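You operate a simulated robot arm through the tools that you are given. There is no shell and no other tool.

You run a simulated robot arm. Do the job below in one go: nothing can be reset, and whatever is moved stays where it is left.

## Task
Boil the dark kettle and stand it on the round mat.
Fine: lid shut first; boil it on its base till it clicks off. Set down upright: dark kettle.

Only the result counts: the job must be done as asked and must still hold three seconds after the hand-in. Knocking over, shifting, dropping, spilling or breaking anything else fails it. A push-on lid holds only when it is set on centred and level and pressed home; a screw cap is set on level and turned clockwise until tight.

## Robot
A 6-joint arm with a fingered hand, fixed in place. Base frame: the origin is at the foot of the arm, x ahead of it, y to its left, z up; the work surface is at about z = 760. Units: mm, rad, N and s.
It reaches about 1346 mm from its shoulder. Its first joint turns from -2.601 to 2.601 rad. Payload 3.5 kg.
The TCP is the grasp point between the finger pads, 26 mm short of the fingertips. In the tool frame z runs along the fingers and y along their closing line. The gripper opens to 132 mm. The gripper's body begins 73 mm behind the TCP. The gripper is a hand of 4 fingers: y runs from the thumb to the fingers, the wrist lies at [0, 0, -234] in the tool frame.
Orientation is that of the tool frame in the base frame, as a unit quaternion [w, x, y, z]. With the fingers straight down and closing along the base's y, the tool's x points along the base's -x, its y along +y and its z along -z.

## Interface
- The arm moves only by the tool move_arm. Its argument "increments" is a list that holds one entry, the list of rows, each a list of 6 numbers: the shift along the base's x, y, z in units of 25 mm (1.0 is 25 mm), then the turn, a rotation vector about the base's x, y, z in units of 6 degrees (1.0 is 6 degrees). In form: [[[x, y, z, rx, ry, rz], ...]]. A call has 1 to 20 rows; each row shifts and turns the commanded pose from where the row before left it. A call with a number of a shift or a turn outside -1 to 1 is refused whole. A row lasts 0.2 s, in which the tool goes at most 50 mm and 0.15 rad; a call with a longer step from one row to the next is refused whole. Where a pose cannot be reached the arm comes as near as it can. A force on the tool above 40 N (or 10 N above the force at the start of the call, whichever is more), or a blocked arm, ends the call early, and 0.2 s more pass. In this call time passes only in rows, and 0.2 s behind the last. It gives the time, the measured TCP pose, the force on the tool (base axes), the opening and the grip force at its end, in the units of the frame above (readings bear some noise), with the torque about the TCP (base axes, N m) and any sound that the robot's microphone picked up.
- Cameras (640 x 400 px; columns grow to the right, rows downward): "scene" is fixed at [207.8, -486.1, 1376.6]; the picture's right is [-0.89, -0.46, 0.00], its down [-0.38, 0.73, -0.57] and it looks along [0.26, -0.51, -0.82] (base axes); focal length 277 px, centre (320, 200). "wrist" rides on the gripper at [68, 2, -97] in the tool frame; the picture's right is [-0.02, 1.00, 0.00], its down [-0.82, -0.02, -0.58] and it looks along [-0.58, -0.01, 0.82] (tool axes); focal length 270 px, centre (320, 200).
- grab_frame(camera): a new picture of that camera. The clock stands still meanwhile.
- slide_trunk(by): slides the trunk up (or, below 0, down) by that many mm; the arm rides with it, the base frame stays. It gives what a move gives, with no picture.
- set_fingers(finger1, finger2, finger3, thumb_bend): sets how far each is bent, from 0 (flat) to 100 (curled in); at 30 the hand is open as for a grip, at 70 the pads meet at the TCP. One left out holds its place. A second passes; each finger stops where it meets its share of the squeeze, and holds until it gets a number again. It is the only way to open and close the hand. It gives what a move gives, with no picture; readings hold the bend of each and the force on the fingers (four entries, about 0 where the hand has none), thumb and palm.
- measure_at(camera, pixels): for up to 12 pixels [column, row] of the newest picture of that camera ("zoom" is the newest enlarged one), the place [x, y, z] in the base frame of the surface seen there, good to about 2 mm, but the place of the scene camera against the robot may be out by one fixed shift of up to 25 mm in any direction. The clock stands still meanwhile.
- close_up(camera, box): a new picture of the part [left, top, right, bottom] of that camera's present view, enlarged. The clock stands still meanwhile.
- hand_in(): hands the job in; it is judged then, once.

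Unless the task says otherwise, let go and move clear before handing in.

The tools are called after "Call:" as a command line: name --argument value ..., lists and objects as JSON in quotes. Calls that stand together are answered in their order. move_arm: Moves the arm, as the interface text tells. Its arguments: {"type":"object","properties":{"increments":{"type":"array"}},"required":["increments"]} The other tools are called the same way: slide_trunk (by) slides the trunk up or down; set_fingers (finger1, finger2, finger3, thumb_bend) moves the fingers one by one; grab_frame (camera) takes a picture; measure_at (camera, pixels) gives the place of the surface under pixels of a picture; close_up (camera, box) takes an enlarged picture of a part of a camera's view; hand_in () hands the job in.

At the start:

```text
time_s: 0.0
eef_pos: [720.8, -646.4, 1035.6]
orientation: [0.0, 0.0, 1.0, 0.0]
ft_force: [-0.3, -0.5, -0.8]
wrist_torque: [0.01, 0.02, 0.01]
grip_width: 131.9
finger_force: 0.1
shape: jaw
bend: [30.0, 30.0, 30.0, 30.0]
finger forces: [0.0, 0.0, 0.1, 0.0, 0.1, 0.0]
trunk travel left (down, up): [-934.0, 36.0]
```

scene: 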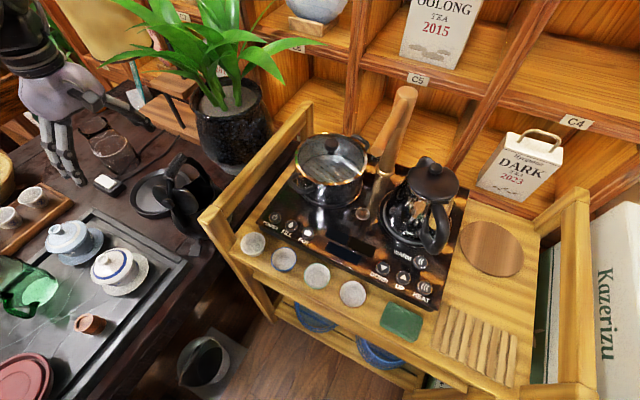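
wrist: 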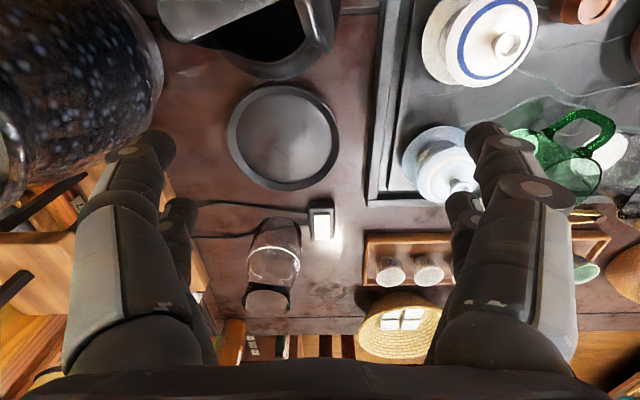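

The scene shows a black kettle-like object near (180,195) beside a dark round base at (150,190), a small white switch at (108,183), and a glass pot on the cooker at (425,200). I'll enlarge both areas before moving.

Call:
close_up --camera "scene" --box '[60, 100, 260, 260]'

Call:
close_up --camera "scene" --box '[220, 80, 540, 340]'

Call:
close_up --camera "wrist" --box '[150, 0, 400, 260]'

```text
2.50 times, centred on (160, 180) of scene
```

zoom: 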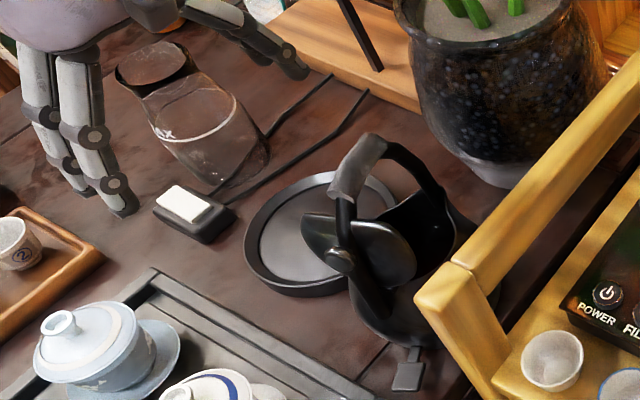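

```text
1.54 times, centred on (380, 210) of scene
```

zoom: 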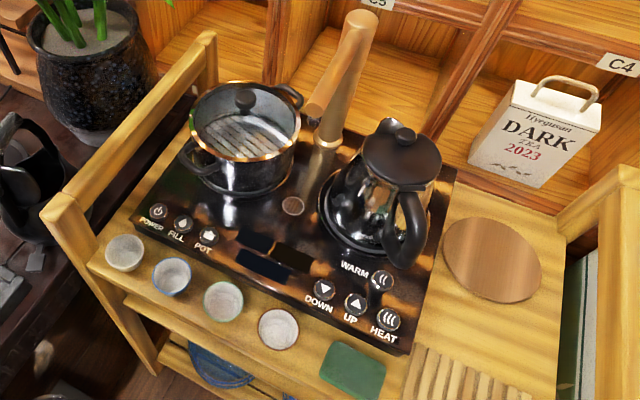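

```text
1.54 times, centred on (275, 130) of wrist
```

zoom: 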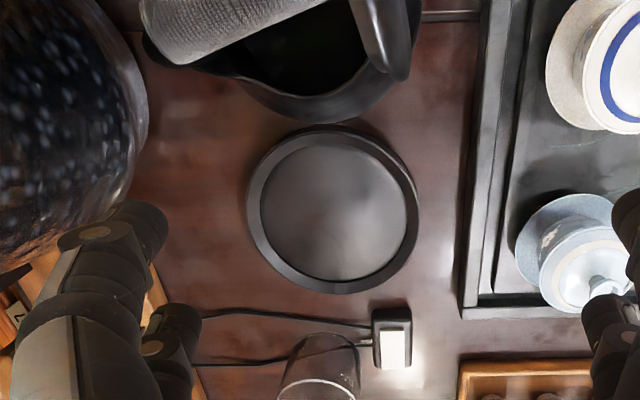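

The black kettle at scene (180,195) has its hinged lid standing open and a lever at its foot; the base disc is at wrist (283,137) with a rocker switch at (322,220). I'll measure these from both cameras to find the scene offset.

Call:
grab_frame --camera "wrist"

Call:
measure_at --camera "wrist" --pixels '[[283, 137], [232, 130], [335, 130], [283, 90], [283, 185], [322, 207], [322, 233], [270, 30], [320, 10], [350, 120], [275, 70], [180, 60]]'

Call:
grab_frame --camera "scene"

Call:
measure_at --camera "scene" --pixels '[[152, 193], [108, 182], [490, 248], [460, 240], [520, 260], [200, 148], [175, 165], [195, 205], [180, 200], [184, 250], [213, 190], [150, 260]]'

```text
taken
```

wrist: 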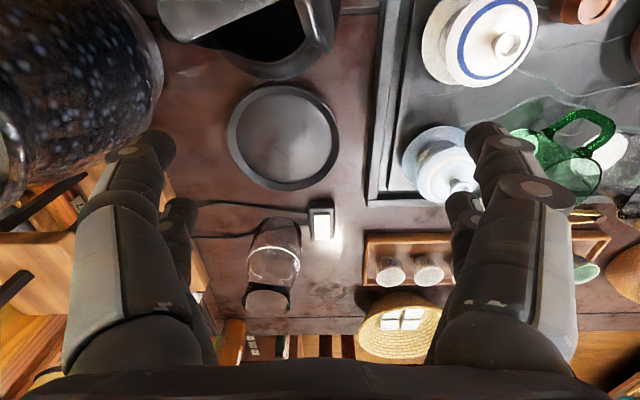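

```text
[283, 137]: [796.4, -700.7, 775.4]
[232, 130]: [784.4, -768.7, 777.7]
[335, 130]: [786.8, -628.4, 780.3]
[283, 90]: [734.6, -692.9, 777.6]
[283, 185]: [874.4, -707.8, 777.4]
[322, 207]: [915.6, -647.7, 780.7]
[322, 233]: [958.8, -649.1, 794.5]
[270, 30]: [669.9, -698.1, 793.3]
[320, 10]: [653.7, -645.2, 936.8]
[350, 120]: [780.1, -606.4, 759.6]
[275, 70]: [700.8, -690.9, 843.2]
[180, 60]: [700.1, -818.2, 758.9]
```

```text
taken
```

scene: 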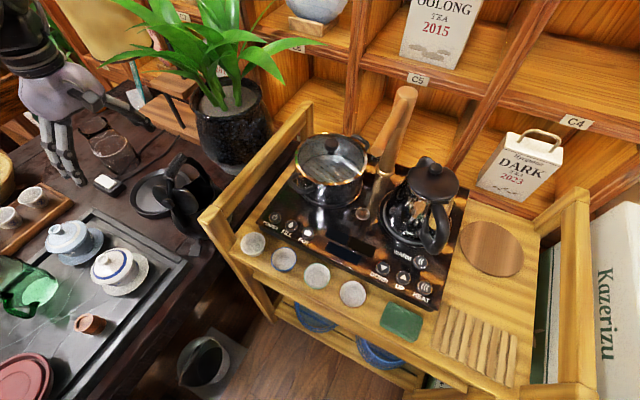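

```text
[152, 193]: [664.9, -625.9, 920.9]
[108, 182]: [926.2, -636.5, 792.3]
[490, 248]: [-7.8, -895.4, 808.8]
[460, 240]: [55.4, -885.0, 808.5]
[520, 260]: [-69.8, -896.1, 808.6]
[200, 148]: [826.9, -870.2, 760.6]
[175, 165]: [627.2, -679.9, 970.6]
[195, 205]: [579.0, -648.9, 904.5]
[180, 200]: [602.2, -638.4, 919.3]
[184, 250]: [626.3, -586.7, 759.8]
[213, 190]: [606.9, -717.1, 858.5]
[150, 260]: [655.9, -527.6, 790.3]
```

From the wrist the base disc is centred near (803,-700,777) with radius about 72, and the kettle stands at about (640,-690) with its handle top near z 970. The round mat is at about (-8,-895,809). I'll raise and draw back the hand to see the kettle from above.

Call:
move_arm --increments '[[[0, 0, 1, 0, 0, 0], [0, 0, 1, 0, 0, 0], [0, 0, 1, 0, 0, 0], [0, 0, 1, 0, 0, 0], [-1, 0, 0, 0, 0, 0], [-1, 0, 0, 0, 0, 0], [-1, 0, 0, 0, 0, 0], [-1, 0, 0, 0, 0, 0], [-1, 0, 0, 0, 0, 0], [-1, 0, 0, 0, 0, 0], [-1, 0, 0, 0, 0, 0], [-1, 0, 0, 0, 0, 0], [-1, 0, 0, 0, 0, 0], [-1, 0, 0, 0, 0, 0]]]'

Call:
grab_frame --camera "wrist"

Call:
grab_frame --camera "scene"

```text
time_s: 3.0
eef_pos: [469.3, -647.7, 1035.9]
orientation: [0.0, -0.001, 1.0, -0.001]
ft_force: [-0.3, 0.5, 1.4]
wrist_torque: [-0.02, -0.01, 0.03]
grip_width: 131.9
finger_force: 0.1
shape: jaw
bend: [30.0, 30.0, 30.0, 30.0]
finger forces: [0.0, 0.1, 0.0, 0.1, 0.0, 0.0]
out of reach, approached as far as the arm can: row 1, 2, 3, 4
trunk travel left (down, up): [-934.0, 36.0]
```

```text
taken
```

wrist: 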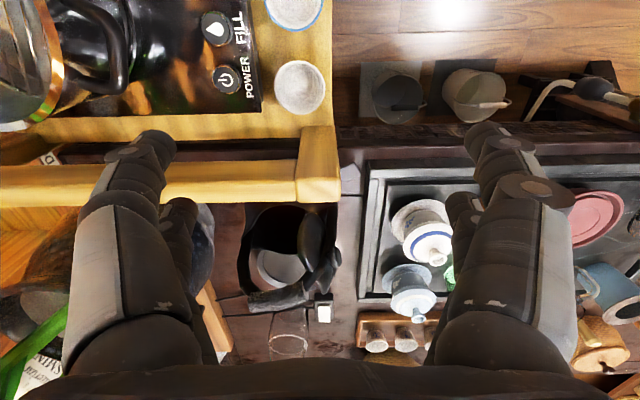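

```text
taken
```

scene: 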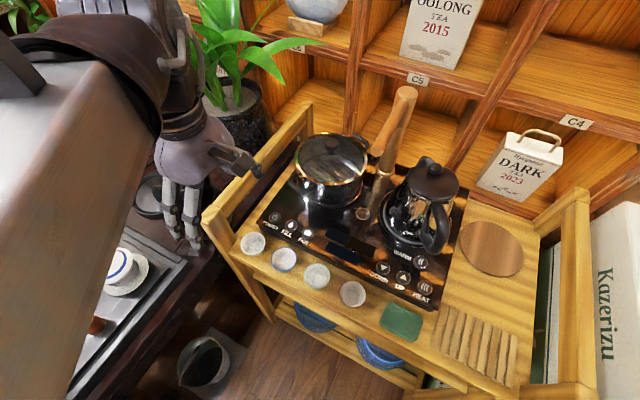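

The upward rows were out of reach, and the hand is now at (469,-648,1036). The kettle is visible at wrist (285,250), so I'll zoom on it there and take measurements.

Call:
close_up --camera "wrist" --box '[210, 180, 370, 340]'

Call:
slide_trunk --by 30

```text
2.50 times, centred on (290, 260) of wrist
```

zoom: 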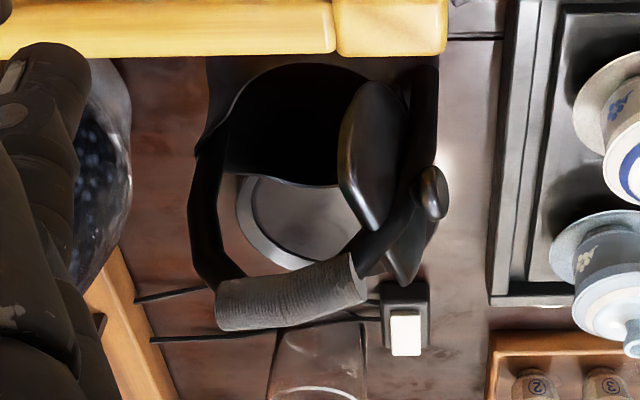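

```text
time_s: 3.8
eef_pos: [470.9, -646.7, 1065.0]
orientation: [-0.001, 0.0, 1.0, 0.0]
ft_force: [-0.3, 0.2, 0.1]
wrist_torque: [0.01, 0.02, 0.0]
grip_width: 132.1
finger_force: 0.1
shape: jaw
bend: [30.0, 30.0, 30.0, 30.0]
finger forces: [0.1, 0.1, 0.0, 0.1, 0.0, 0.0]
trunk travel left (down, up): [-964.0, 6.0]
```

The kettle has an arched handle with a grey grip at zoom (290,295), and the lid stands open by the right arm with a knob at (430,190). I'll take a fresh zoom and measure points on it.

Call:
close_up --camera "wrist" --box '[220, 180, 360, 330]'

```text
2.67 times, centred on (290, 255) of wrist
```

zoom: 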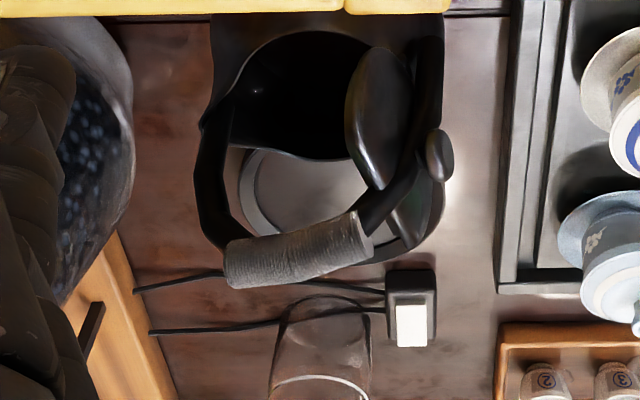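

Call:
measure_at --camera "zoom" --pixels '[[240, 262], [300, 248], [355, 235], [210, 180], [400, 190], [440, 155], [380, 110], [420, 100], [305, 155], [280, 35], [205, 120], [430, 50]]'

Call:
measure_at --camera "zoom" --pixels '[[225, 50], [355, 75], [440, 30], [250, 5], [400, 5], [390, 225], [410, 290], [412, 325], [270, 100], [340, 200], [415, 220], [430, 215]]'

```text
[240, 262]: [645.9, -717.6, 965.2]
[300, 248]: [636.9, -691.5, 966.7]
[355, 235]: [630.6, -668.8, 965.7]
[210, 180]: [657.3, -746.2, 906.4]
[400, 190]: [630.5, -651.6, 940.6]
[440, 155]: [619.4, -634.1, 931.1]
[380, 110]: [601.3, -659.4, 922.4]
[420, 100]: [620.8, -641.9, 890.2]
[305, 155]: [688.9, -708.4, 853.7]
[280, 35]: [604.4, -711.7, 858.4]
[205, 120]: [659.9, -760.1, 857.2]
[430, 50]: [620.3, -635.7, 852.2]
```

```text
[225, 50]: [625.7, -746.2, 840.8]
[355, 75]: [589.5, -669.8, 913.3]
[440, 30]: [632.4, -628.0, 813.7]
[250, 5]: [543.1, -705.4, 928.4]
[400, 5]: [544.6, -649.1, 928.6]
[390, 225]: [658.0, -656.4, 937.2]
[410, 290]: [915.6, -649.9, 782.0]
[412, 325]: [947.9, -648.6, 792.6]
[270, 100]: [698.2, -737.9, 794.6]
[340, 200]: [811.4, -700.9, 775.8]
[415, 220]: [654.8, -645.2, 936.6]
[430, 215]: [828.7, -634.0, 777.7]
```

Measurements show the handle arch running from (660,-760,857) over the grip at (638,-692,966) to (620,-636,852), and the lid standing at y about -657 with its knob at (619,-634,931); water seems to lie at z about 794. Next I'll test how high the arm can go here, since the trolley's end rail at z 928 matters for the route.

Call:
move_arm --increments '[[[0, 0, 1, 0, 0, 0], [0, 0, 1, 0, 0, 0], [0, 0, 1, 0, 0, 0], [0, 0, 1, 0, 0, 0]]]'

Call:
grab_frame --camera "wrist"

```text
time_s: 4.8
eef_pos: [470.1, -649.0, 1065.2]
orientation: [0.0, 0.0, 1.0, -0.001]
ft_force: [0.1, 0.0, -0.1]
wrist_torque: [0.0, -0.02, 0.02]
grip_width: 132.2
finger_force: 0.0
shape: jaw
bend: [30.0, 30.0, 30.0, 30.0]
finger forces: [0.1, 0.0, 0.1, 0.0, 0.0, 0.0]
out of reach, approached as far as the arm can: row 1, 2, 3, 4
trunk travel left (down, up): [-964.0, 6.0]
```

```text
taken
```

wrist: 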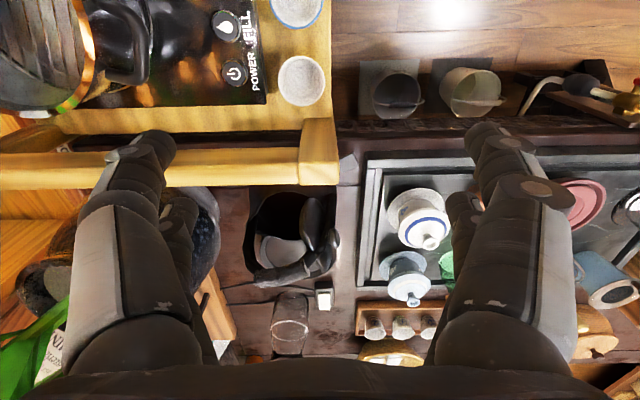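

The height didn't change here either, so vertical motion may come mainly from the trunk. I'll test a small downward arm move and a small sideways one.

Call:
move_arm --increments '[[[0, 0, -1, 0, 0, 0], [0, 0, -1, 0, 0, 0]]]'

```text
time_s: 5.3
eef_pos: [470.6, -648.8, 1064.2]
orientation: [0.001, -0.001, 1.0, 0.0]
ft_force: [0.8, -0.1, -0.3]
wrist_torque: [0.0, 0.01, -0.04]
grip_width: 132.2
finger_force: 0.0
shape: jaw
bend: [30.0, 30.0, 30.0, 30.0]
finger forces: [0.1, 0.1, 0.0, 0.0, 0.1, 0.0]
out of reach, approached as far as the arm can: row 1, 2
trunk travel left (down, up): [-964.0, 6.0]
```

Still no change, so either commands accumulated above the limit or z is trunk-only. Eight more downward rows stay clear of the rail at 928 in either case and will settle it.

Call:
move_arm --increments '[[[0, 0, -1, 0, 0, 0], [0, 0, -1, 0, 0, 0], [0, 0, -1, 0, 0, 0], [0, 0, -1, 0, 0, 0], [0, 0, -1, 0, 0, 0], [0, 0, -1, 0, 0, 0], [0, 0, -1, 0, 0, 0], [0, 0, -1, 0, 0, 0]]]'

```text
time_s: 7.2
eef_pos: [471.1, -647.7, 1065.4]
orientation: [0.0, -0.001, 1.0, 0.0]
ft_force: [0.6, 0.4, -0.3]
wrist_torque: [0.05, -0.04, 0.01]
grip_width: 132.1
finger_force: 0.0
shape: jaw
bend: [30.0, 30.0, 30.0, 30.0]
finger forces: [0.0, 0.0, 0.0, 0.0, 0.1, 0.1]
out of reach, approached as far as the arm can: row 1, 2, 3, 4, 5, 6, 7, 8
trunk travel left (down, up): [-964.0, 6.0]
```

Vertical motion is clearly trunk-only: with the hand pointing down, the TCP tops out near 1071, so a carried kettle's bottom would be near 865. I'll measure heights of the things along the route: tray items, rail, trolley front and cups.

Call:
measure_at --camera "wrist" --pixels '[[318, 145], [335, 165], [300, 175], [428, 228], [410, 285], [405, 215], [375, 185], [330, 180], [300, 85], [275, 90], [297, 10], [345, 135]]'

Call:
close_up --camera "wrist" --box '[220, 100, 470, 360]'

Call:
grab_frame --camera "scene"

Call:
measure_at --camera "scene" --pixels '[[252, 240], [285, 257], [317, 272], [353, 290], [230, 218], [207, 215], [300, 110], [560, 225], [575, 370], [585, 200], [400, 320], [440, 380]]'

Call:
measure_at --camera "scene" --pixels '[[430, 170], [430, 185], [440, 235], [405, 95], [460, 340], [490, 222], [490, 276], [333, 150], [520, 380], [540, 370], [285, 310], [380, 345]]'

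```text
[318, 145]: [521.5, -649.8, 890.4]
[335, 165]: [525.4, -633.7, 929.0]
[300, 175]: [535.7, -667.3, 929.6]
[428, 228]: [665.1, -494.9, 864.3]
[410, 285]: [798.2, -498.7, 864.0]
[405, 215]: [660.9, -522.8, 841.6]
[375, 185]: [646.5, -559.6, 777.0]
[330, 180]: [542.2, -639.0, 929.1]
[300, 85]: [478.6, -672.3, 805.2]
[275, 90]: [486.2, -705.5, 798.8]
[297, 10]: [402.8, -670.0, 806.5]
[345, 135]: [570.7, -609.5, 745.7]
```

```text
1.54 times, centred on (345, 230) of wrist
```

zoom: 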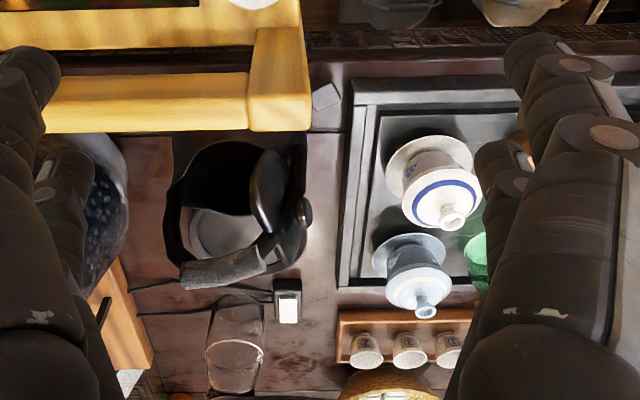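

```text
taken
```

scene: 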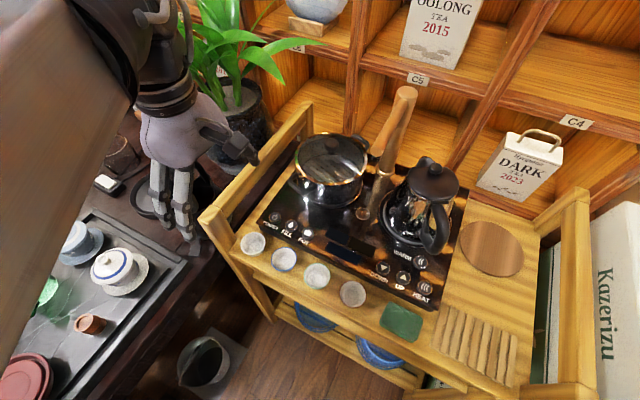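

```text
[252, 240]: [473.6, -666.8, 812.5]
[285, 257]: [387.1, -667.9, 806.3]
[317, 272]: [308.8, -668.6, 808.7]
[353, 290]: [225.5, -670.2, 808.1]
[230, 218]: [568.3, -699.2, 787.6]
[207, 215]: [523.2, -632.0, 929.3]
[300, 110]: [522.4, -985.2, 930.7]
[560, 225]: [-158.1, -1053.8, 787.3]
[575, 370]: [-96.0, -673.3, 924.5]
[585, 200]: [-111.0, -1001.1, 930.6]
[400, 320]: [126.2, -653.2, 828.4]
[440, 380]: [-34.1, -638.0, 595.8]
```

```text
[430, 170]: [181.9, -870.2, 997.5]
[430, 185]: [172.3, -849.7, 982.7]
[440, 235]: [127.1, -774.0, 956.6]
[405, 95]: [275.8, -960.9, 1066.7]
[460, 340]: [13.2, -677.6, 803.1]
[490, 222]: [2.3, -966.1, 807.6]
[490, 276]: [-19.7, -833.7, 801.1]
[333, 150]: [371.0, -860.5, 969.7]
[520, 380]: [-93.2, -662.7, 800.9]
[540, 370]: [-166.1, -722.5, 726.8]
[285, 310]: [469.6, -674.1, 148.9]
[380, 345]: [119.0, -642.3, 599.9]
```

The tray's cup knobs top out near z 864, the rail is at 929, the cup and rail readings agree between the cameras within a few mm, and the mat is near (-8,-897). I'll yaw the hand -90° and move it over y≈-598 to look at the kettle and its lid from the +y side.

Call:
move_arm --increments '[[[0.453, 0.133, 0, 0, 0, -1], [0.453, 0.133, 0, 0, 0, -1], [0.453, 0.133, 0, 0, 0, -1], [0.453, 0.133, 0, 0, 0, -1], [0.453, 0.133, 0, 0, 0, -1], [0.453, 0.133, 0, 0, 0, -1], [0.453, 0.133, 0, 0, 0, -1], [0.453, 0.133, 0, 0, 0, -1], [0.453, 0.133, 0, 0, 0, -1], [0.453, 0.133, 0, 0, 0, -1], [0.453, 0.133, 0, 0, 0, -1], [0.453, 0.133, 0, 0, 0, -1], [0.453, 0.133, 0, 0, 0, -1], [0.453, 0.133, 0, 0, 0, -1], [0.453, 0.133, 0, 0, 0, -1]]]'

Call:
grab_frame --camera "wrist"

Call:
close_up --camera "wrist" --box '[230, 80, 410, 260]'

```text
time_s: 10.3
eef_pos: [639.9, -598.6, 1065.5]
orientation: [0.0, 0.707, 0.707, 0.0]
ft_force: [-0.6, -0.1, -0.7]
wrist_torque: [0.01, 0.0, 0.01]
grip_width: 132.0
finger_force: 0.1
shape: jaw
bend: [30.0, 30.0, 30.0, 30.0]
finger forces: [0.0, 0.0, 0.0, 0.0, 0.1, 0.0]
trunk travel left (down, up): [-964.0, 6.0]
```

```text
taken
```

wrist: 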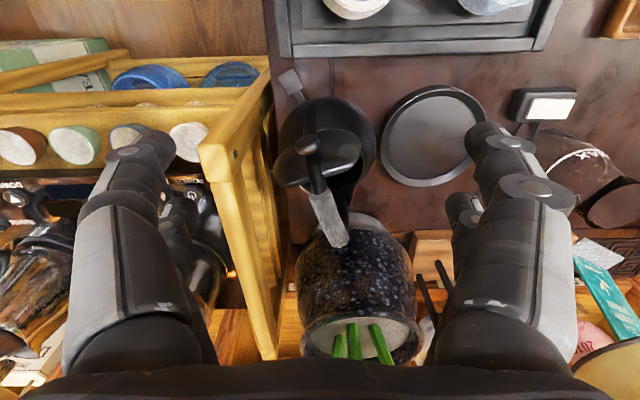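

```text
2.22 times, centred on (320, 170) of wrist
```

zoom: 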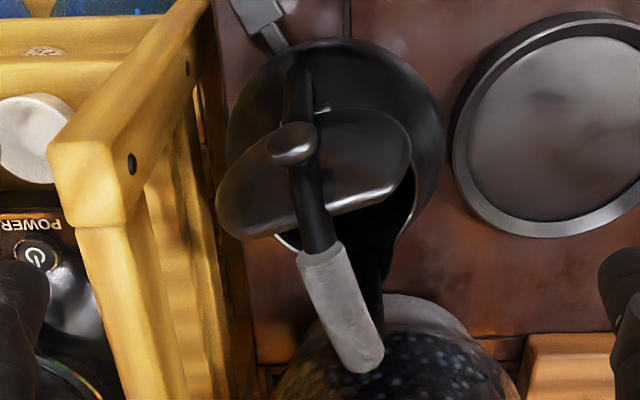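

The view from the +y side shows the lid disc tilted up beside the handle's near arm with the knob at zoom (292,145), and the foot lever at (260,15). I'll measure these.

Call:
measure_at --camera "zoom" --pixels '[[292, 135], [292, 158], [222, 205], [250, 230], [345, 205], [405, 155], [385, 120], [355, 160], [320, 105], [295, 75], [318, 230], [330, 130]]'

Call:
measure_at --camera "zoom" --pixels '[[258, 12], [248, 3], [275, 40], [230, 110], [440, 120], [330, 45], [335, 285], [365, 360], [430, 160], [290, 110], [250, 170], [340, 175]]'

Call:
measure_at --camera "wrist" --pixels '[[433, 135], [385, 115], [480, 150], [435, 88], [425, 185], [548, 100], [548, 112], [515, 95], [570, 105], [291, 80], [345, 110], [548, 90]]'

```text
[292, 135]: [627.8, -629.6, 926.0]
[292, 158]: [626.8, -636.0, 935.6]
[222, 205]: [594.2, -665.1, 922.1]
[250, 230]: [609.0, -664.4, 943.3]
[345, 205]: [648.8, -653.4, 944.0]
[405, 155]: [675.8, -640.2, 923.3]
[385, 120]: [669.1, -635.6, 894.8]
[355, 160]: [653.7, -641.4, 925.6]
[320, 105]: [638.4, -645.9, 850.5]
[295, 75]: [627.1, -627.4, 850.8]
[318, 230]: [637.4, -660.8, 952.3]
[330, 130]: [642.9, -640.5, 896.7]
```

```text
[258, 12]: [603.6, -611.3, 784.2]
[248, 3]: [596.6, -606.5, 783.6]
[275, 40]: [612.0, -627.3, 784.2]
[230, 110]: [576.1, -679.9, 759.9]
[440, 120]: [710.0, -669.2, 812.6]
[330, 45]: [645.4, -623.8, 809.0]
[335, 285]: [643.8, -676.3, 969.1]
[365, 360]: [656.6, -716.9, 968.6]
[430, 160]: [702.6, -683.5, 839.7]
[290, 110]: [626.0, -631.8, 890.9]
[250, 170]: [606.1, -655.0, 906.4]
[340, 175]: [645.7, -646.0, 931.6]
```

```text
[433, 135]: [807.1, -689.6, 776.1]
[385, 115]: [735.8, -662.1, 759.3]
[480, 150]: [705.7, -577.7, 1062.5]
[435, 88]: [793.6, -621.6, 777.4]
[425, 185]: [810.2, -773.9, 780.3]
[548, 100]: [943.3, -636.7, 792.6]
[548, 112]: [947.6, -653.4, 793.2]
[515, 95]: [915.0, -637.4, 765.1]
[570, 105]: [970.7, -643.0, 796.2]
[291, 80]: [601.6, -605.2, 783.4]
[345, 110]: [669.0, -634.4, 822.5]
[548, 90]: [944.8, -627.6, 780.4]
```

The lid disc is centred near (635,-652,920), tilted some 15–20° off vertical, with the lever at (600,-607,784). I'll zoom tighter to see how the lid is hinged.

Call:
close_up --camera "wrist" --box '[270, 85, 390, 255]'

Call:
close_up --camera "wrist" --box '[270, 90, 360, 160]'

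Call:
close_up --camera "scene" --box '[100, 130, 230, 260]'

```text
2.35 times, centred on (330, 170) of wrist
```

zoom: 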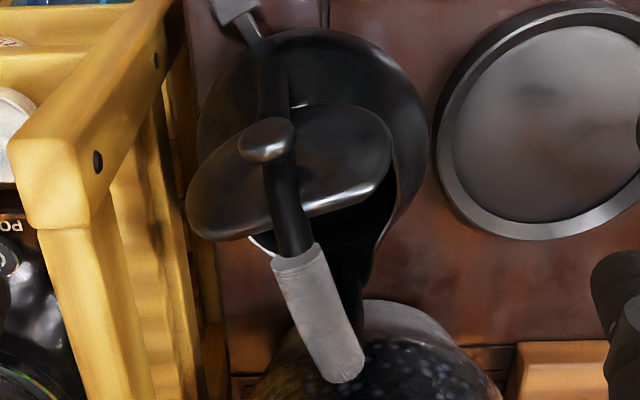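

```text
5.71 times, centred on (315, 125) of wrist
```

zoom: 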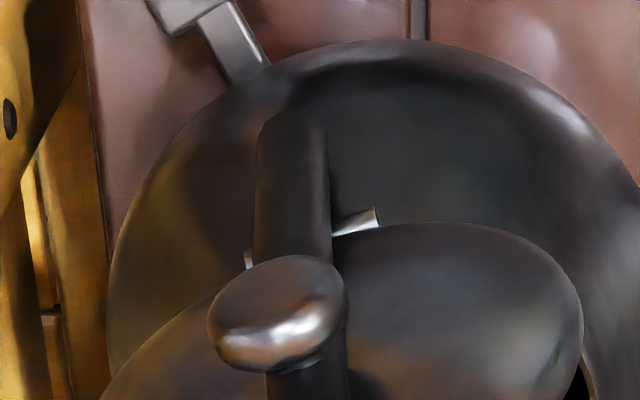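

```text
3.08 times, centred on (165, 195) of scene
```

zoom: 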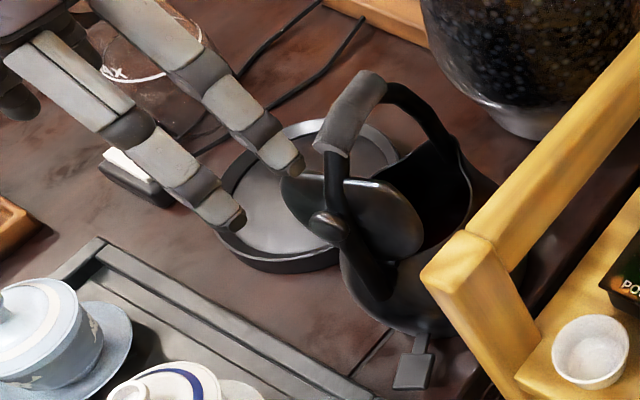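

A silver hinge pin shows at about (640,-645,855) beneath the lid, so it is a hinged lid lying roughly 65° open that I can push shut toward -y. First I'll see which digit is which by bending finger1 alone.

Call:
set_fingers --finger1 70

Call:
grab_frame --camera "wrist"

Call:
set_fingers --finger2 60

Call:
grab_frame --camera "wrist"

Call:
set_fingers --thumb_bend 60

Call:
grab_frame --camera "wrist"

```text
time_s: 11.3
eef_pos: [641.5, -597.6, 1064.7]
orientation: [0.0, 0.707, 0.707, 0.0]
ft_force: [-0.7, -1.7, -0.6]
wrist_torque: [-0.03, -0.02, -0.02]
grip_width: 67.4
finger_force: 0.1
shape: fingers
bend: [70.0, 30.0, 30.0, 30.0]
finger forces: [0.0, 0.0, 0.0, 0.1, 0.1, 0.0]
trunk travel left (down, up): [-964.0, 6.0]
```

```text
taken
```

wrist: 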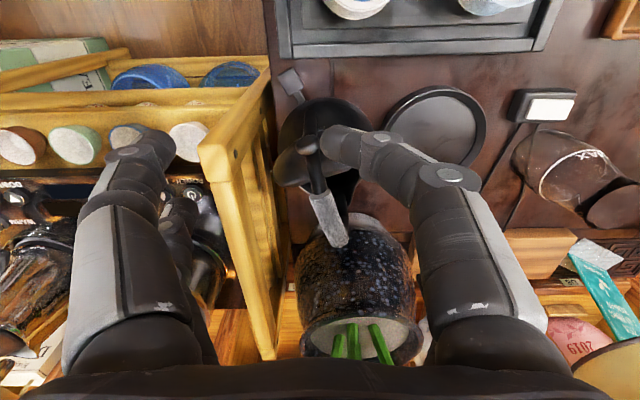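

```text
time_s: 12.3
eef_pos: [639.0, -598.7, 1064.9]
orientation: [-0.001, 0.707, 0.707, 0.0]
ft_force: [0.1, 0.3, -1.0]
wrist_torque: [0.0, 0.03, 0.04]
grip_width: 67.8
finger_force: 0.0
shape: fingers
bend: [70.0, 60.0, 30.0, 30.0]
finger forces: [0.0, 0.0, 0.0, 0.0, 0.0, 0.0]
trunk travel left (down, up): [-964.0, 6.0]
```

```text
taken
```

wrist: 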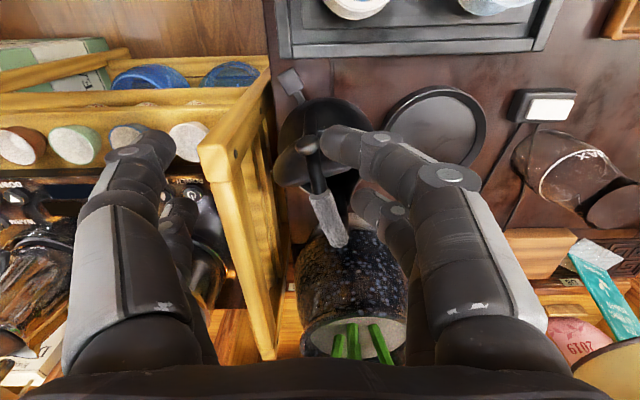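

```text
time_s: 13.3
eef_pos: [639.3, -598.6, 1065.3]
orientation: [0.0, 0.708, 0.707, 0.0]
ft_force: [0.4, -0.4, -0.7]
wrist_torque: [0.01, 0.01, 0.01]
grip_width: 17.8
finger_force: 0.0
shape: fingers
bend: [70.0, 60.0, 30.0, 60.0]
finger forces: [0.0, 0.0, 0.0, 0.0, 0.0, 0.0]
trunk travel left (down, up): [-964.0, 6.0]
```

```text
taken
```

wrist: 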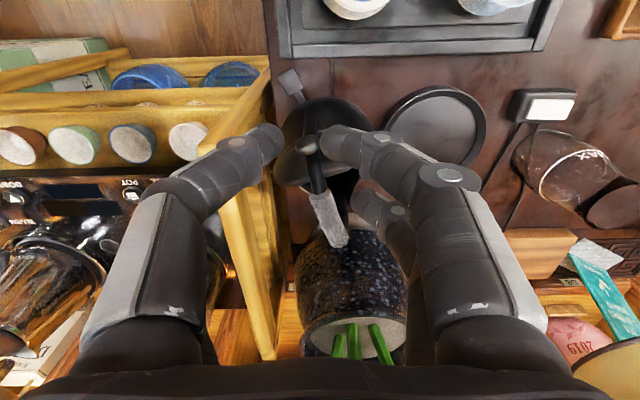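

Finger1 is the near +y digit, finger2 the far one behind it, and the thumb is near on the -y side. I'll measure the tips to know their places in the tool frame.

Call:
measure_at --camera "wrist" --pixels '[[328, 148], [350, 130], [350, 165], [385, 135], [360, 195], [355, 205], [275, 135], [275, 150], [255, 135], [300, 385], [395, 205], [450, 175]]'

```text
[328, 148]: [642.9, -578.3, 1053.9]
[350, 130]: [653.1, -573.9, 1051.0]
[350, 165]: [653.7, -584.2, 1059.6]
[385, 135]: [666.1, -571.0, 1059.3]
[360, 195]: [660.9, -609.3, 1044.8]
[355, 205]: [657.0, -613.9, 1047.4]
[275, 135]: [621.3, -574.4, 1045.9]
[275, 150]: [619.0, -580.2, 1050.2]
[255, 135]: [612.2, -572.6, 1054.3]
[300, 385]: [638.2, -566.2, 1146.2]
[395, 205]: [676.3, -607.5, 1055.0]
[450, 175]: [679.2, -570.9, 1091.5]
```

Fingers sit at about ±20 mm along tool x, with finger1 and finger2 on +y. I'll turn the hand so its x axis follows the handle plane (direction (0.30,-0.95)) and set all digits to bend 55. That way pairs at ±25 mm straddle the handle arm and can push the lid evenly.

Call:
move_arm --increments '[[[-0.38, 0.09, 0, 0, 0, 0.97], [-0.38, 0.09, 0, 0, 0, 0.97], [-0.38, 0.09, 0, 0, 0, 0.97]]]'

Call:
set_fingers --finger1 55 --finger2 55 --finger3 55 --thumb_bend 55

Call:
slide_trunk --by -60

Call:
grab_frame --camera "wrist"

Call:
close_up --camera "scene" --box '[60, 60, 260, 260]'

```text
time_s: 14.2
eef_pos: [610.7, -592.9, 1064.6]
orientation: [0.0, 0.59, 0.807, 0.0]
ft_force: [-1.0, 0.3, -0.1]
wrist_torque: [0.03, -0.02, 0.01]
grip_width: 17.7
finger_force: 0.1
shape: fingers
bend: [70.0, 60.0, 30.0, 60.0]
finger forces: [0.0, 0.0, 0.0, 0.0, 0.1, 0.0]
trunk travel left (down, up): [-964.0, 6.0]
```

```text
time_s: 15.2
eef_pos: [611.8, -592.1, 1065.0]
orientation: [0.0, 0.592, 0.806, 0.001]
ft_force: [0.2, 0.0, -0.5]
wrist_torque: [-0.01, -0.01, 0.01]
grip_width: 47.9
finger_force: 0.0
shape: fingers
bend: [55.0, 55.0, 55.0, 55.0]
finger forces: [0.0, 0.1, 0.0, 0.1, 0.1, 0.0]
trunk travel left (down, up): [-964.0, 6.0]
```

```text
time_s: 16.1
eef_pos: [612.5, -592.9, 1005.0]
orientation: [0.0, 0.591, 0.807, -0.001]
ft_force: [0.4, -0.2, 0.8]
wrist_torque: [-0.03, 0.0, 0.03]
grip_width: 48.2
finger_force: 0.1
shape: fingers
bend: [55.0, 55.0, 55.0, 55.0]
finger forces: [0.1, 0.0, 0.0, 0.0, 0.1, 0.0]
trunk travel left (down, up): [-904.0, 66.0]
```

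```text
taken
```

wrist: 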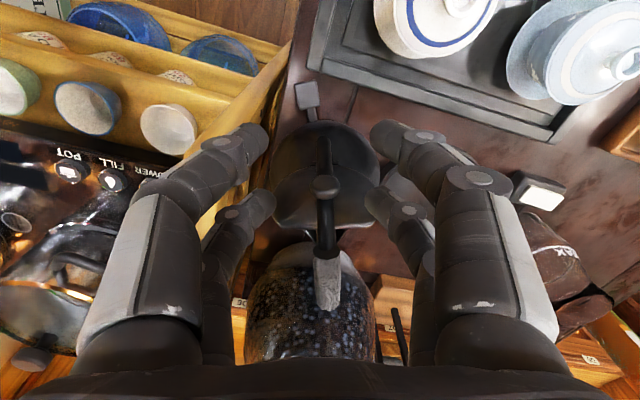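

```text
2.00 times, centred on (160, 160) of scene
```

zoom: 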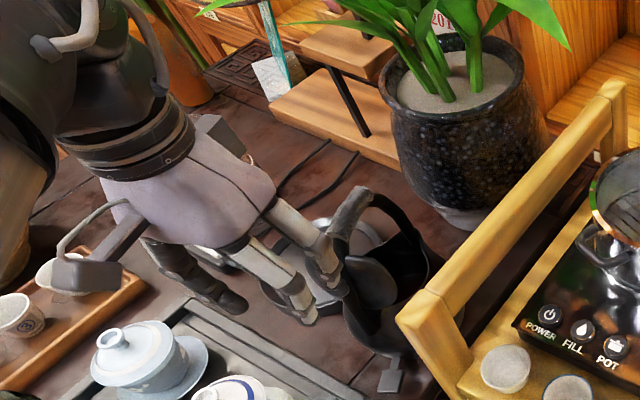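

The handle arm is centred between the digits (column ~325), and nothing lies below the hand within reach. I'll lower 67 mm so the tips are near z 912, behind the lid.

Call:
slide_trunk --by -67

Call:
grab_frame --camera "wrist"

Call:
close_up --camera "scene" --box '[100, 100, 240, 260]'

```text
time_s: 17.2
eef_pos: [611.2, -592.5, 939.3]
orientation: [0.0, 0.591, 0.807, 0.0]
ft_force: [0.0, 0.4, -0.4]
wrist_torque: [-0.01, 0.01, 0.01]
grip_width: 48.4
finger_force: 0.0
shape: fingers
bend: [55.0, 55.0, 55.0, 55.0]
finger forces: [0.1, 0.0, 0.0, 0.0, 0.1, 0.0]
trunk travel left (down, up): [-837.0, 133.0]
```

```text
taken
```

wrist: 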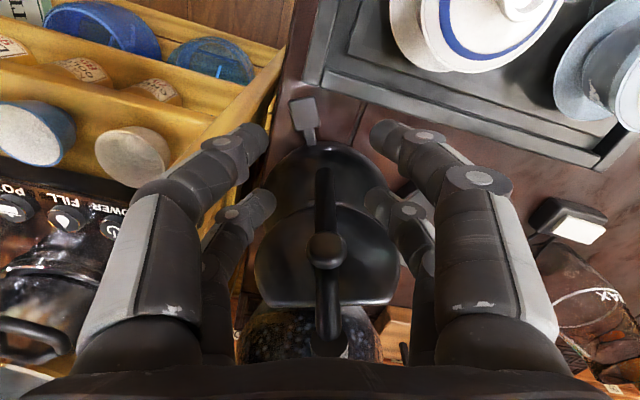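

```text
2.50 times, centred on (170, 180) of scene
```

zoom: 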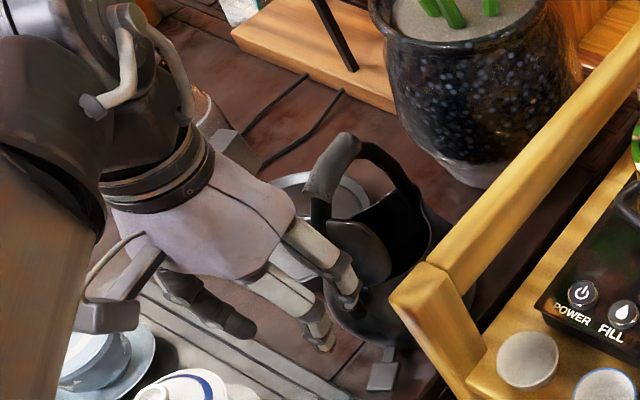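

Knob (325,250) and lid are centred between the leading tips at (265,205) and (375,200). I'll advance 60 mm along (0.30,-0.95) to meet the lid and start swinging it shut.

Call:
move_arm --increments '[[[0.12, -0.382, 0, 0, 0, 0], [0.12, -0.382, 0, 0, 0, 0], [0.12, -0.382, 0, 0, 0, 0], [0.12, -0.382, 0, 0, 0, 0], [0.12, -0.382, 0, 0, 0, 0], [0.12, -0.382, 0, 0, 0, 0]]]'

Call:
grab_frame --camera "wrist"

Call:
close_up --camera "scene" --box '[100, 100, 240, 260]'

```text
time_s: 18.6
eef_pos: [629.1, -649.9, 938.4]
orientation: [0.0, 0.591, 0.806, 0.0]
ft_force: [-0.2, 0.2, -0.7]
wrist_torque: [0.04, -0.02, -0.01]
grip_width: 48.4
finger_force: 0.0
shape: fingers
bend: [55.0, 55.0, 55.0, 55.0]
finger forces: [0.0, 0.0, 0.0, 0.0, 0.0, 0.0]
trunk travel left (down, up): [-837.0, 133.0]
```

```text
taken
```

wrist: 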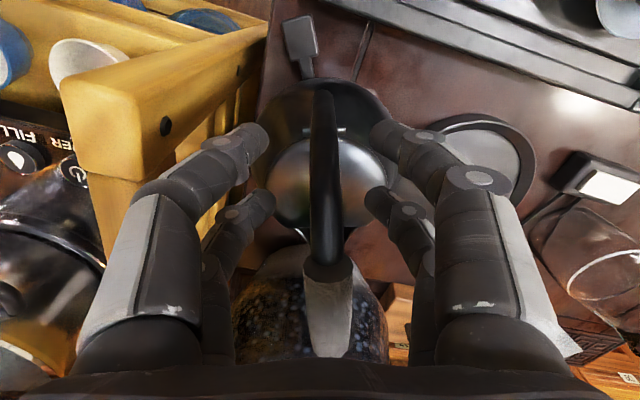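

```text
2.50 times, centred on (170, 180) of scene
```

zoom: 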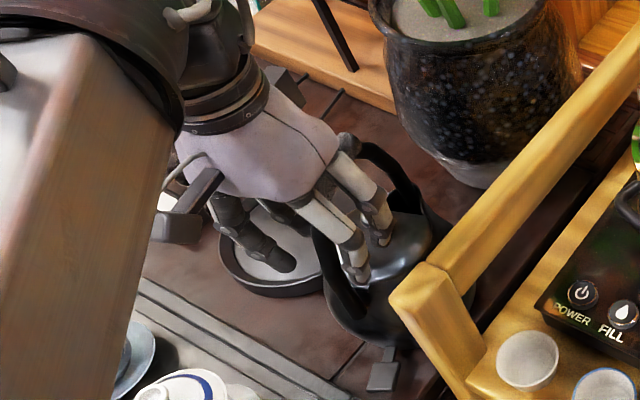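

The lid is swinging: its face is now turned up between the fingers at (330,185). I'll go another 35 mm along the same line.

Call:
move_arm --increments '[[[0.12, -0.382, 0, 0, 0, 0], [0.12, -0.382, 0, 0, 0, 0], [0.12, -0.382, 0, 0, 0, 0], [0.06, -0.191, 0, 0, 0, 0]]]'

Call:
grab_frame --camera "wrist"

Call:
close_up --camera "scene" --box '[100, 100, 240, 260]'

```text
time_s: 19.6
eef_pos: [639.8, -683.9, 938.1]
orientation: [0.0, 0.591, 0.806, 0.0]
ft_force: [-0.2, 0.4, -0.2]
wrist_torque: [0.01, 0.02, 0.01]
grip_width: 48.8
finger_force: 0.0
shape: fingers
bend: [55.0, 55.0, 55.0, 55.0]
finger forces: [0.0, 0.0, 0.0, 0.0, 0.0, 0.0]
trunk travel left (down, up): [-837.0, 133.0]
```

```text
taken
```

wrist: 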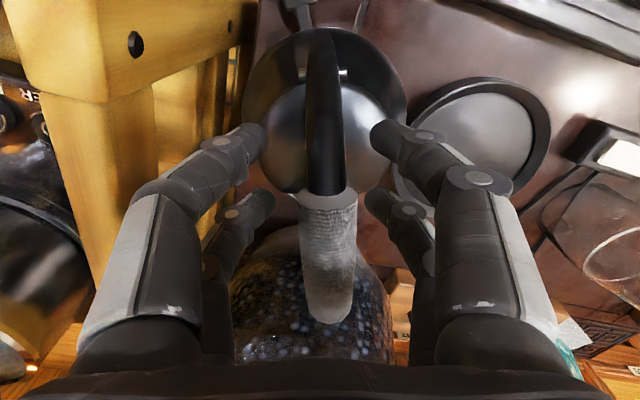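

```text
2.50 times, centred on (170, 180) of scene
```

zoom: 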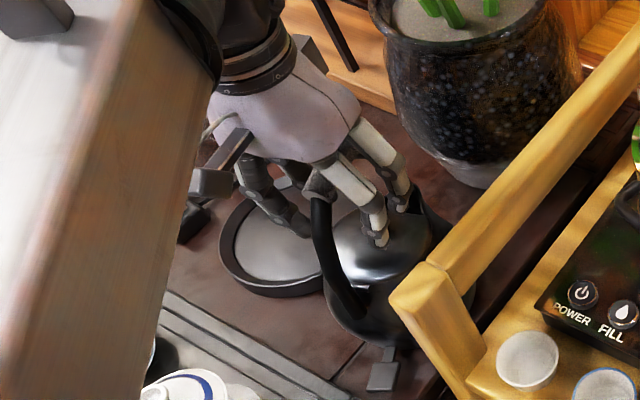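

The lid now looks down over the opening (shiny dome at (300,140)). I'll measure its surface for level.

Call:
measure_at --camera "wrist" --pixels '[[295, 105], [350, 105], [285, 130], [365, 130], [285, 160], [363, 160], [295, 185], [355, 180], [285, 75], [365, 65], [328, 320], [328, 230]]'

Call:
close_up --camera "wrist" --box '[230, 10, 430, 230]'

```text
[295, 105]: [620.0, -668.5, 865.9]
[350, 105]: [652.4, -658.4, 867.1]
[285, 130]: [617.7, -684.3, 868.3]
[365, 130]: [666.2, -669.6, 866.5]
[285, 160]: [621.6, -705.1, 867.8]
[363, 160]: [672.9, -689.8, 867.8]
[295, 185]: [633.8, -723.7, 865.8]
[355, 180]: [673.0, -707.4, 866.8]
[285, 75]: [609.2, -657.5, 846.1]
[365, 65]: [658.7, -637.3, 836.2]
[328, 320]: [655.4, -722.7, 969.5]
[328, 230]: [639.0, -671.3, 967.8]
```

```text
1.82 times, centred on (330, 120) of wrist
```

zoom: 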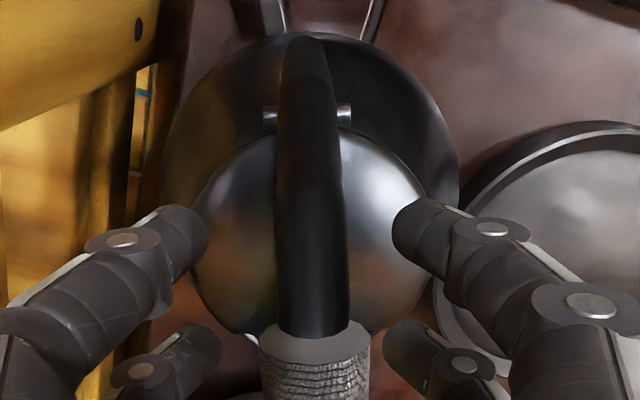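

All lid points lie at z 866–868, so the lid is level and shut. I'll lower the tips to press gently on it and make sure it is home.

Call:
slide_trunk --by -36

Call:
slide_trunk --by -5

```text
time_s: 20.4
eef_pos: [639.4, -683.1, 902.6]
orientation: [0.0, 0.592, 0.806, 0.0]
ft_force: [0.7, 0.3, 0.5]
wrist_torque: [0.02, 0.01, 0.06]
grip_width: 48.3
finger_force: 0.1
shape: fingers
bend: [55.0, 55.0, 55.0, 55.0]
finger forces: [0.0, 0.0, 0.1, 0.1, 0.0, 0.0]
trunk travel left (down, up): [-801.0, 169.0]
```

```text
time_s: 20.9
eef_pos: [639.1, -683.2, 897.8]
orientation: [0.001, 0.592, 0.806, -0.001]
ft_force: [1.1, -1.9, 11.3]
wrist_torque: [-0.25, -0.22, -0.02]
grip_width: 48.5
finger_force: 5.6
shape: fingers
bend: [55.0, 56.0, 55.0, 55.0]
finger forces: [0.0, 8.3, 3.3, 0.0, 0.0, 0.0]
trunk travel left (down, up): [-796.0, 174.0]
```

Fingers 2 and 3 press with about 11 N on the lid; one millimetre more is a firm press, then I'll back up and look.

Call:
slide_trunk --by -1.5

Call:
slide_trunk --by 40

Call:
close_up --camera "wrist" --box '[230, 10, 430, 230]'

Call:
measure_at --camera "zoom" --pixels '[[240, 170], [240, 230], [240, 300], [380, 180], [380, 240], [370, 300]]'

```text
time_s: 21.5
eef_pos: [640.6, -682.5, 897.9]
orientation: [0.002, 0.592, 0.806, 0.0]
ft_force: [3.2, -6.7, 25.0]
wrist_torque: [-0.65, -0.38, -0.03]
grip_width: 48.3
finger_force: 12.6
shape: fingers
bend: [55.0, 57.0, 57.0, 55.0]
finger forces: [0.0, 14.6, 10.5, 0.0, 0.0, 0.1]
trunk travel left (down, up): [-794.0, 176.0]
```

```text
time_s: 22.3
eef_pos: [639.5, -682.4, 935.6]
orientation: [0.0, 0.591, 0.807, -0.001]
ft_force: [0.0, -0.5, 0.6]
wrist_torque: [0.01, 0.0, -0.02]
grip_width: 48.3
finger_force: 0.1
shape: fingers
bend: [55.0, 55.0, 55.0, 55.0]
finger forces: [0.1, 0.0, 0.0, 0.0, 0.0, 0.0]
trunk travel left (down, up): [-834.0, 136.0]
```

```text
1.82 times, centred on (330, 120) of wrist
```

zoom: 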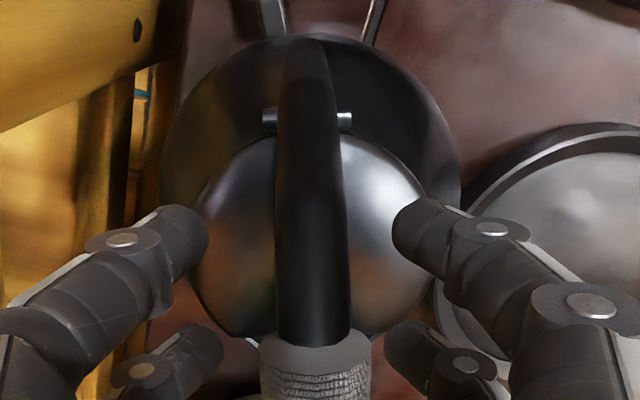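

```text
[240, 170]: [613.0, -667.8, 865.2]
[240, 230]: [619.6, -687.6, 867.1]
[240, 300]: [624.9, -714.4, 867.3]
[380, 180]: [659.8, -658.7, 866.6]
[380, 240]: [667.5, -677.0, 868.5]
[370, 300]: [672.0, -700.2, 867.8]
```

The lid is still level at 865–868 after the press. Before grasping, I'll take one more frame to pin down the base ring's centre at (480,130).

Call:
close_up --camera "wrist" --box '[380, 50, 580, 230]'

```text
2.22 times, centred on (480, 140) of wrist
```

zoom: 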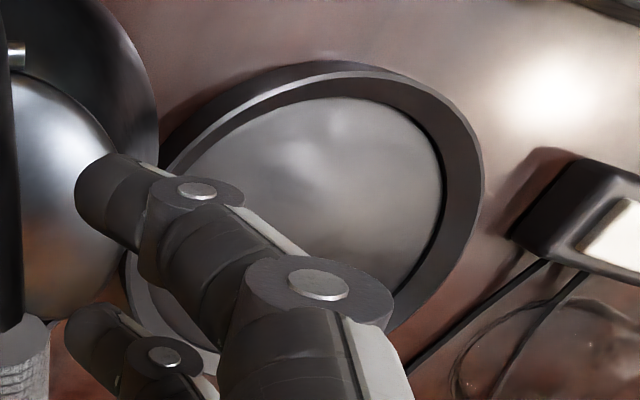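

Call:
measure_at --camera "zoom" --pixels '[[190, 150], [220, 118], [260, 95], [310, 80], [360, 76], [410, 87], [450, 115], [475, 150], [480, 190], [465, 245], [430, 300], [140, 260]]'

Call:
measure_at --camera "zoom" --pixels '[[360, 99], [437, 170], [438, 215], [410, 275], [230, 145], [300, 106], [330, 180], [205, 165], [615, 235], [610, 260], [600, 190], [540, 190]]'

```text
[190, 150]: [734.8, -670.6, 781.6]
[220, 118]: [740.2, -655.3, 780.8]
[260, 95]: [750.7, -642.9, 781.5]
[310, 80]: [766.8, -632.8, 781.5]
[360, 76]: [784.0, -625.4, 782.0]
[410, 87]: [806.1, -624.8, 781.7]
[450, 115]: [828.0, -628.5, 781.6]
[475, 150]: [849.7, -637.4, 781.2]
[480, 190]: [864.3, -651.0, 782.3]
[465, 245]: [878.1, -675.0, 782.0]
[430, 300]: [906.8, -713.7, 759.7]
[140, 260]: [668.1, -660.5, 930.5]
```

```text
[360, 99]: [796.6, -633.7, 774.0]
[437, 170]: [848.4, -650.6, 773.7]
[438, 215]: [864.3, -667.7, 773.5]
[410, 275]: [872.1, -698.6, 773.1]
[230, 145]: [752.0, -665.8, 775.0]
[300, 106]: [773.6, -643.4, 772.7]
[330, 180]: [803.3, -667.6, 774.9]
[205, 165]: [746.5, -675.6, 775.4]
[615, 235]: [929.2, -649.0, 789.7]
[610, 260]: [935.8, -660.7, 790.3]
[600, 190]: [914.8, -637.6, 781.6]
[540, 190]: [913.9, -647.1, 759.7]
```

The base's outer ring fits a centre of (804.5,-700.5), R≈77.5 with a recess of R≈67 at z 774, and the kettle's axis is near (642.5,-695). Now I'll centre the hand on the grip bar and close on it.

Call:
move_arm --increments '[[[0.09, -0.27, 0, 0, 0, 0], [0.09, -0.27, 0, 0, 0, 0]]]'

Call:
slide_trunk --by 21

Call:
grab_frame --camera "wrist"

```text
time_s: 22.9
eef_pos: [644.4, -698.3, 935.8]
orientation: [0.0, 0.591, 0.807, 0.0]
ft_force: [0.4, -0.8, 0.2]
wrist_torque: [0.0, 0.01, -0.01]
grip_width: 48.6
finger_force: 0.0
shape: fingers
bend: [55.0, 55.0, 55.0, 55.0]
finger forces: [0.0, 0.0, 0.0, 0.0, 0.0, 0.1]
trunk travel left (down, up): [-834.0, 136.0]
```

```text
time_s: 23.6
eef_pos: [645.1, -697.1, 956.8]
orientation: [0.0, 0.591, 0.806, -0.001]
ft_force: [-0.3, 0.3, -0.5]
wrist_torque: [0.01, 0.0, -0.02]
grip_width: 48.6
finger_force: 0.0
shape: fingers
bend: [55.0, 55.0, 55.0, 55.0]
finger forces: [0.0, 0.0, 0.1, 0.1, 0.0, 0.1]
trunk travel left (down, up): [-855.0, 115.0]
```

```text
taken
```

wrist: 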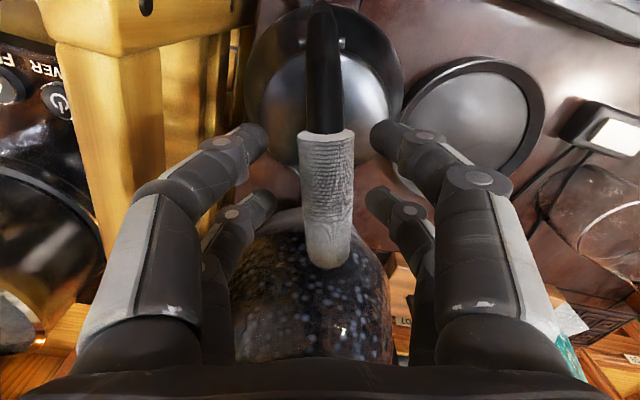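

The bar sits between the digits, slightly toward the +y side (column 327 against 318). I'll measure it to centre before closing.

Call:
measure_at --camera "wrist" --pixels '[[305, 150], [327, 150], [349, 150], [312, 230], [331, 230], [348, 230], [330, 260], [262, 140], [378, 130], [270, 205], [370, 205]]'

```text
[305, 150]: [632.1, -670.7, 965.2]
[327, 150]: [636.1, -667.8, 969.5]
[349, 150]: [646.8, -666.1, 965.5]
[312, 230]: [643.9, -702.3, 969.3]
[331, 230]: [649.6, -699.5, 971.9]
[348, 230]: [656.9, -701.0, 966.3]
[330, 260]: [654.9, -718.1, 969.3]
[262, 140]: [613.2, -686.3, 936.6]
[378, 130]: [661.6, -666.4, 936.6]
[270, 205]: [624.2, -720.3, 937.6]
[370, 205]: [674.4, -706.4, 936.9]
```

The bar axis passes (648.7,-697) and lies about 4 mm to the hand's +y side, so I'll shift 4 mm and then close.

Call:
move_arm --increments '[[[0.16, 0.05, 0, 0, 0, 0]]]'

Call:
set_fingers --finger1 80 --finger2 80 --finger3 80 --thumb_bend 80

Call:
grab_frame --camera "wrist"

```text
time_s: 24.0
eef_pos: [648.4, -696.6, 957.0]
orientation: [-0.001, 0.591, 0.807, 0.0]
ft_force: [-0.1, 0.0, -1.1]
wrist_torque: [-0.02, 0.01, -0.01]
grip_width: 48.5
finger_force: 0.1
shape: fingers
bend: [55.0, 55.0, 55.0, 55.0]
finger forces: [0.0, 0.1, 0.0, 0.1, 0.0, 0.0]
trunk travel left (down, up): [-855.0, 115.0]
```

```text
time_s: 25.0
eef_pos: [648.3, -695.5, 955.9]
orientation: [0.0, 0.591, 0.806, 0.0]
ft_force: [0.2, 0.5, -9.4]
wrist_torque: [0.11, 0.04, 0.01]
grip_width: 0.0
finger_force: 0.0
shape: fingers
bend: [75.0, 75.0, 75.0, 74.0]
finger forces: [0.0, 0.0, 0.0, 0.0, 0.0, 0.0]
trunk travel left (down, up): [-855.0, 115.0]
```

```text
taken
```

wrist: 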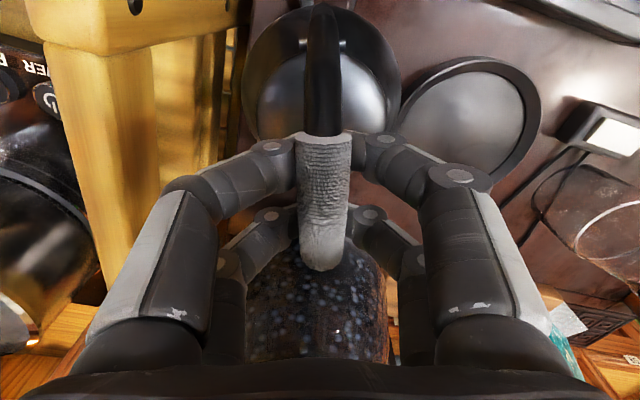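

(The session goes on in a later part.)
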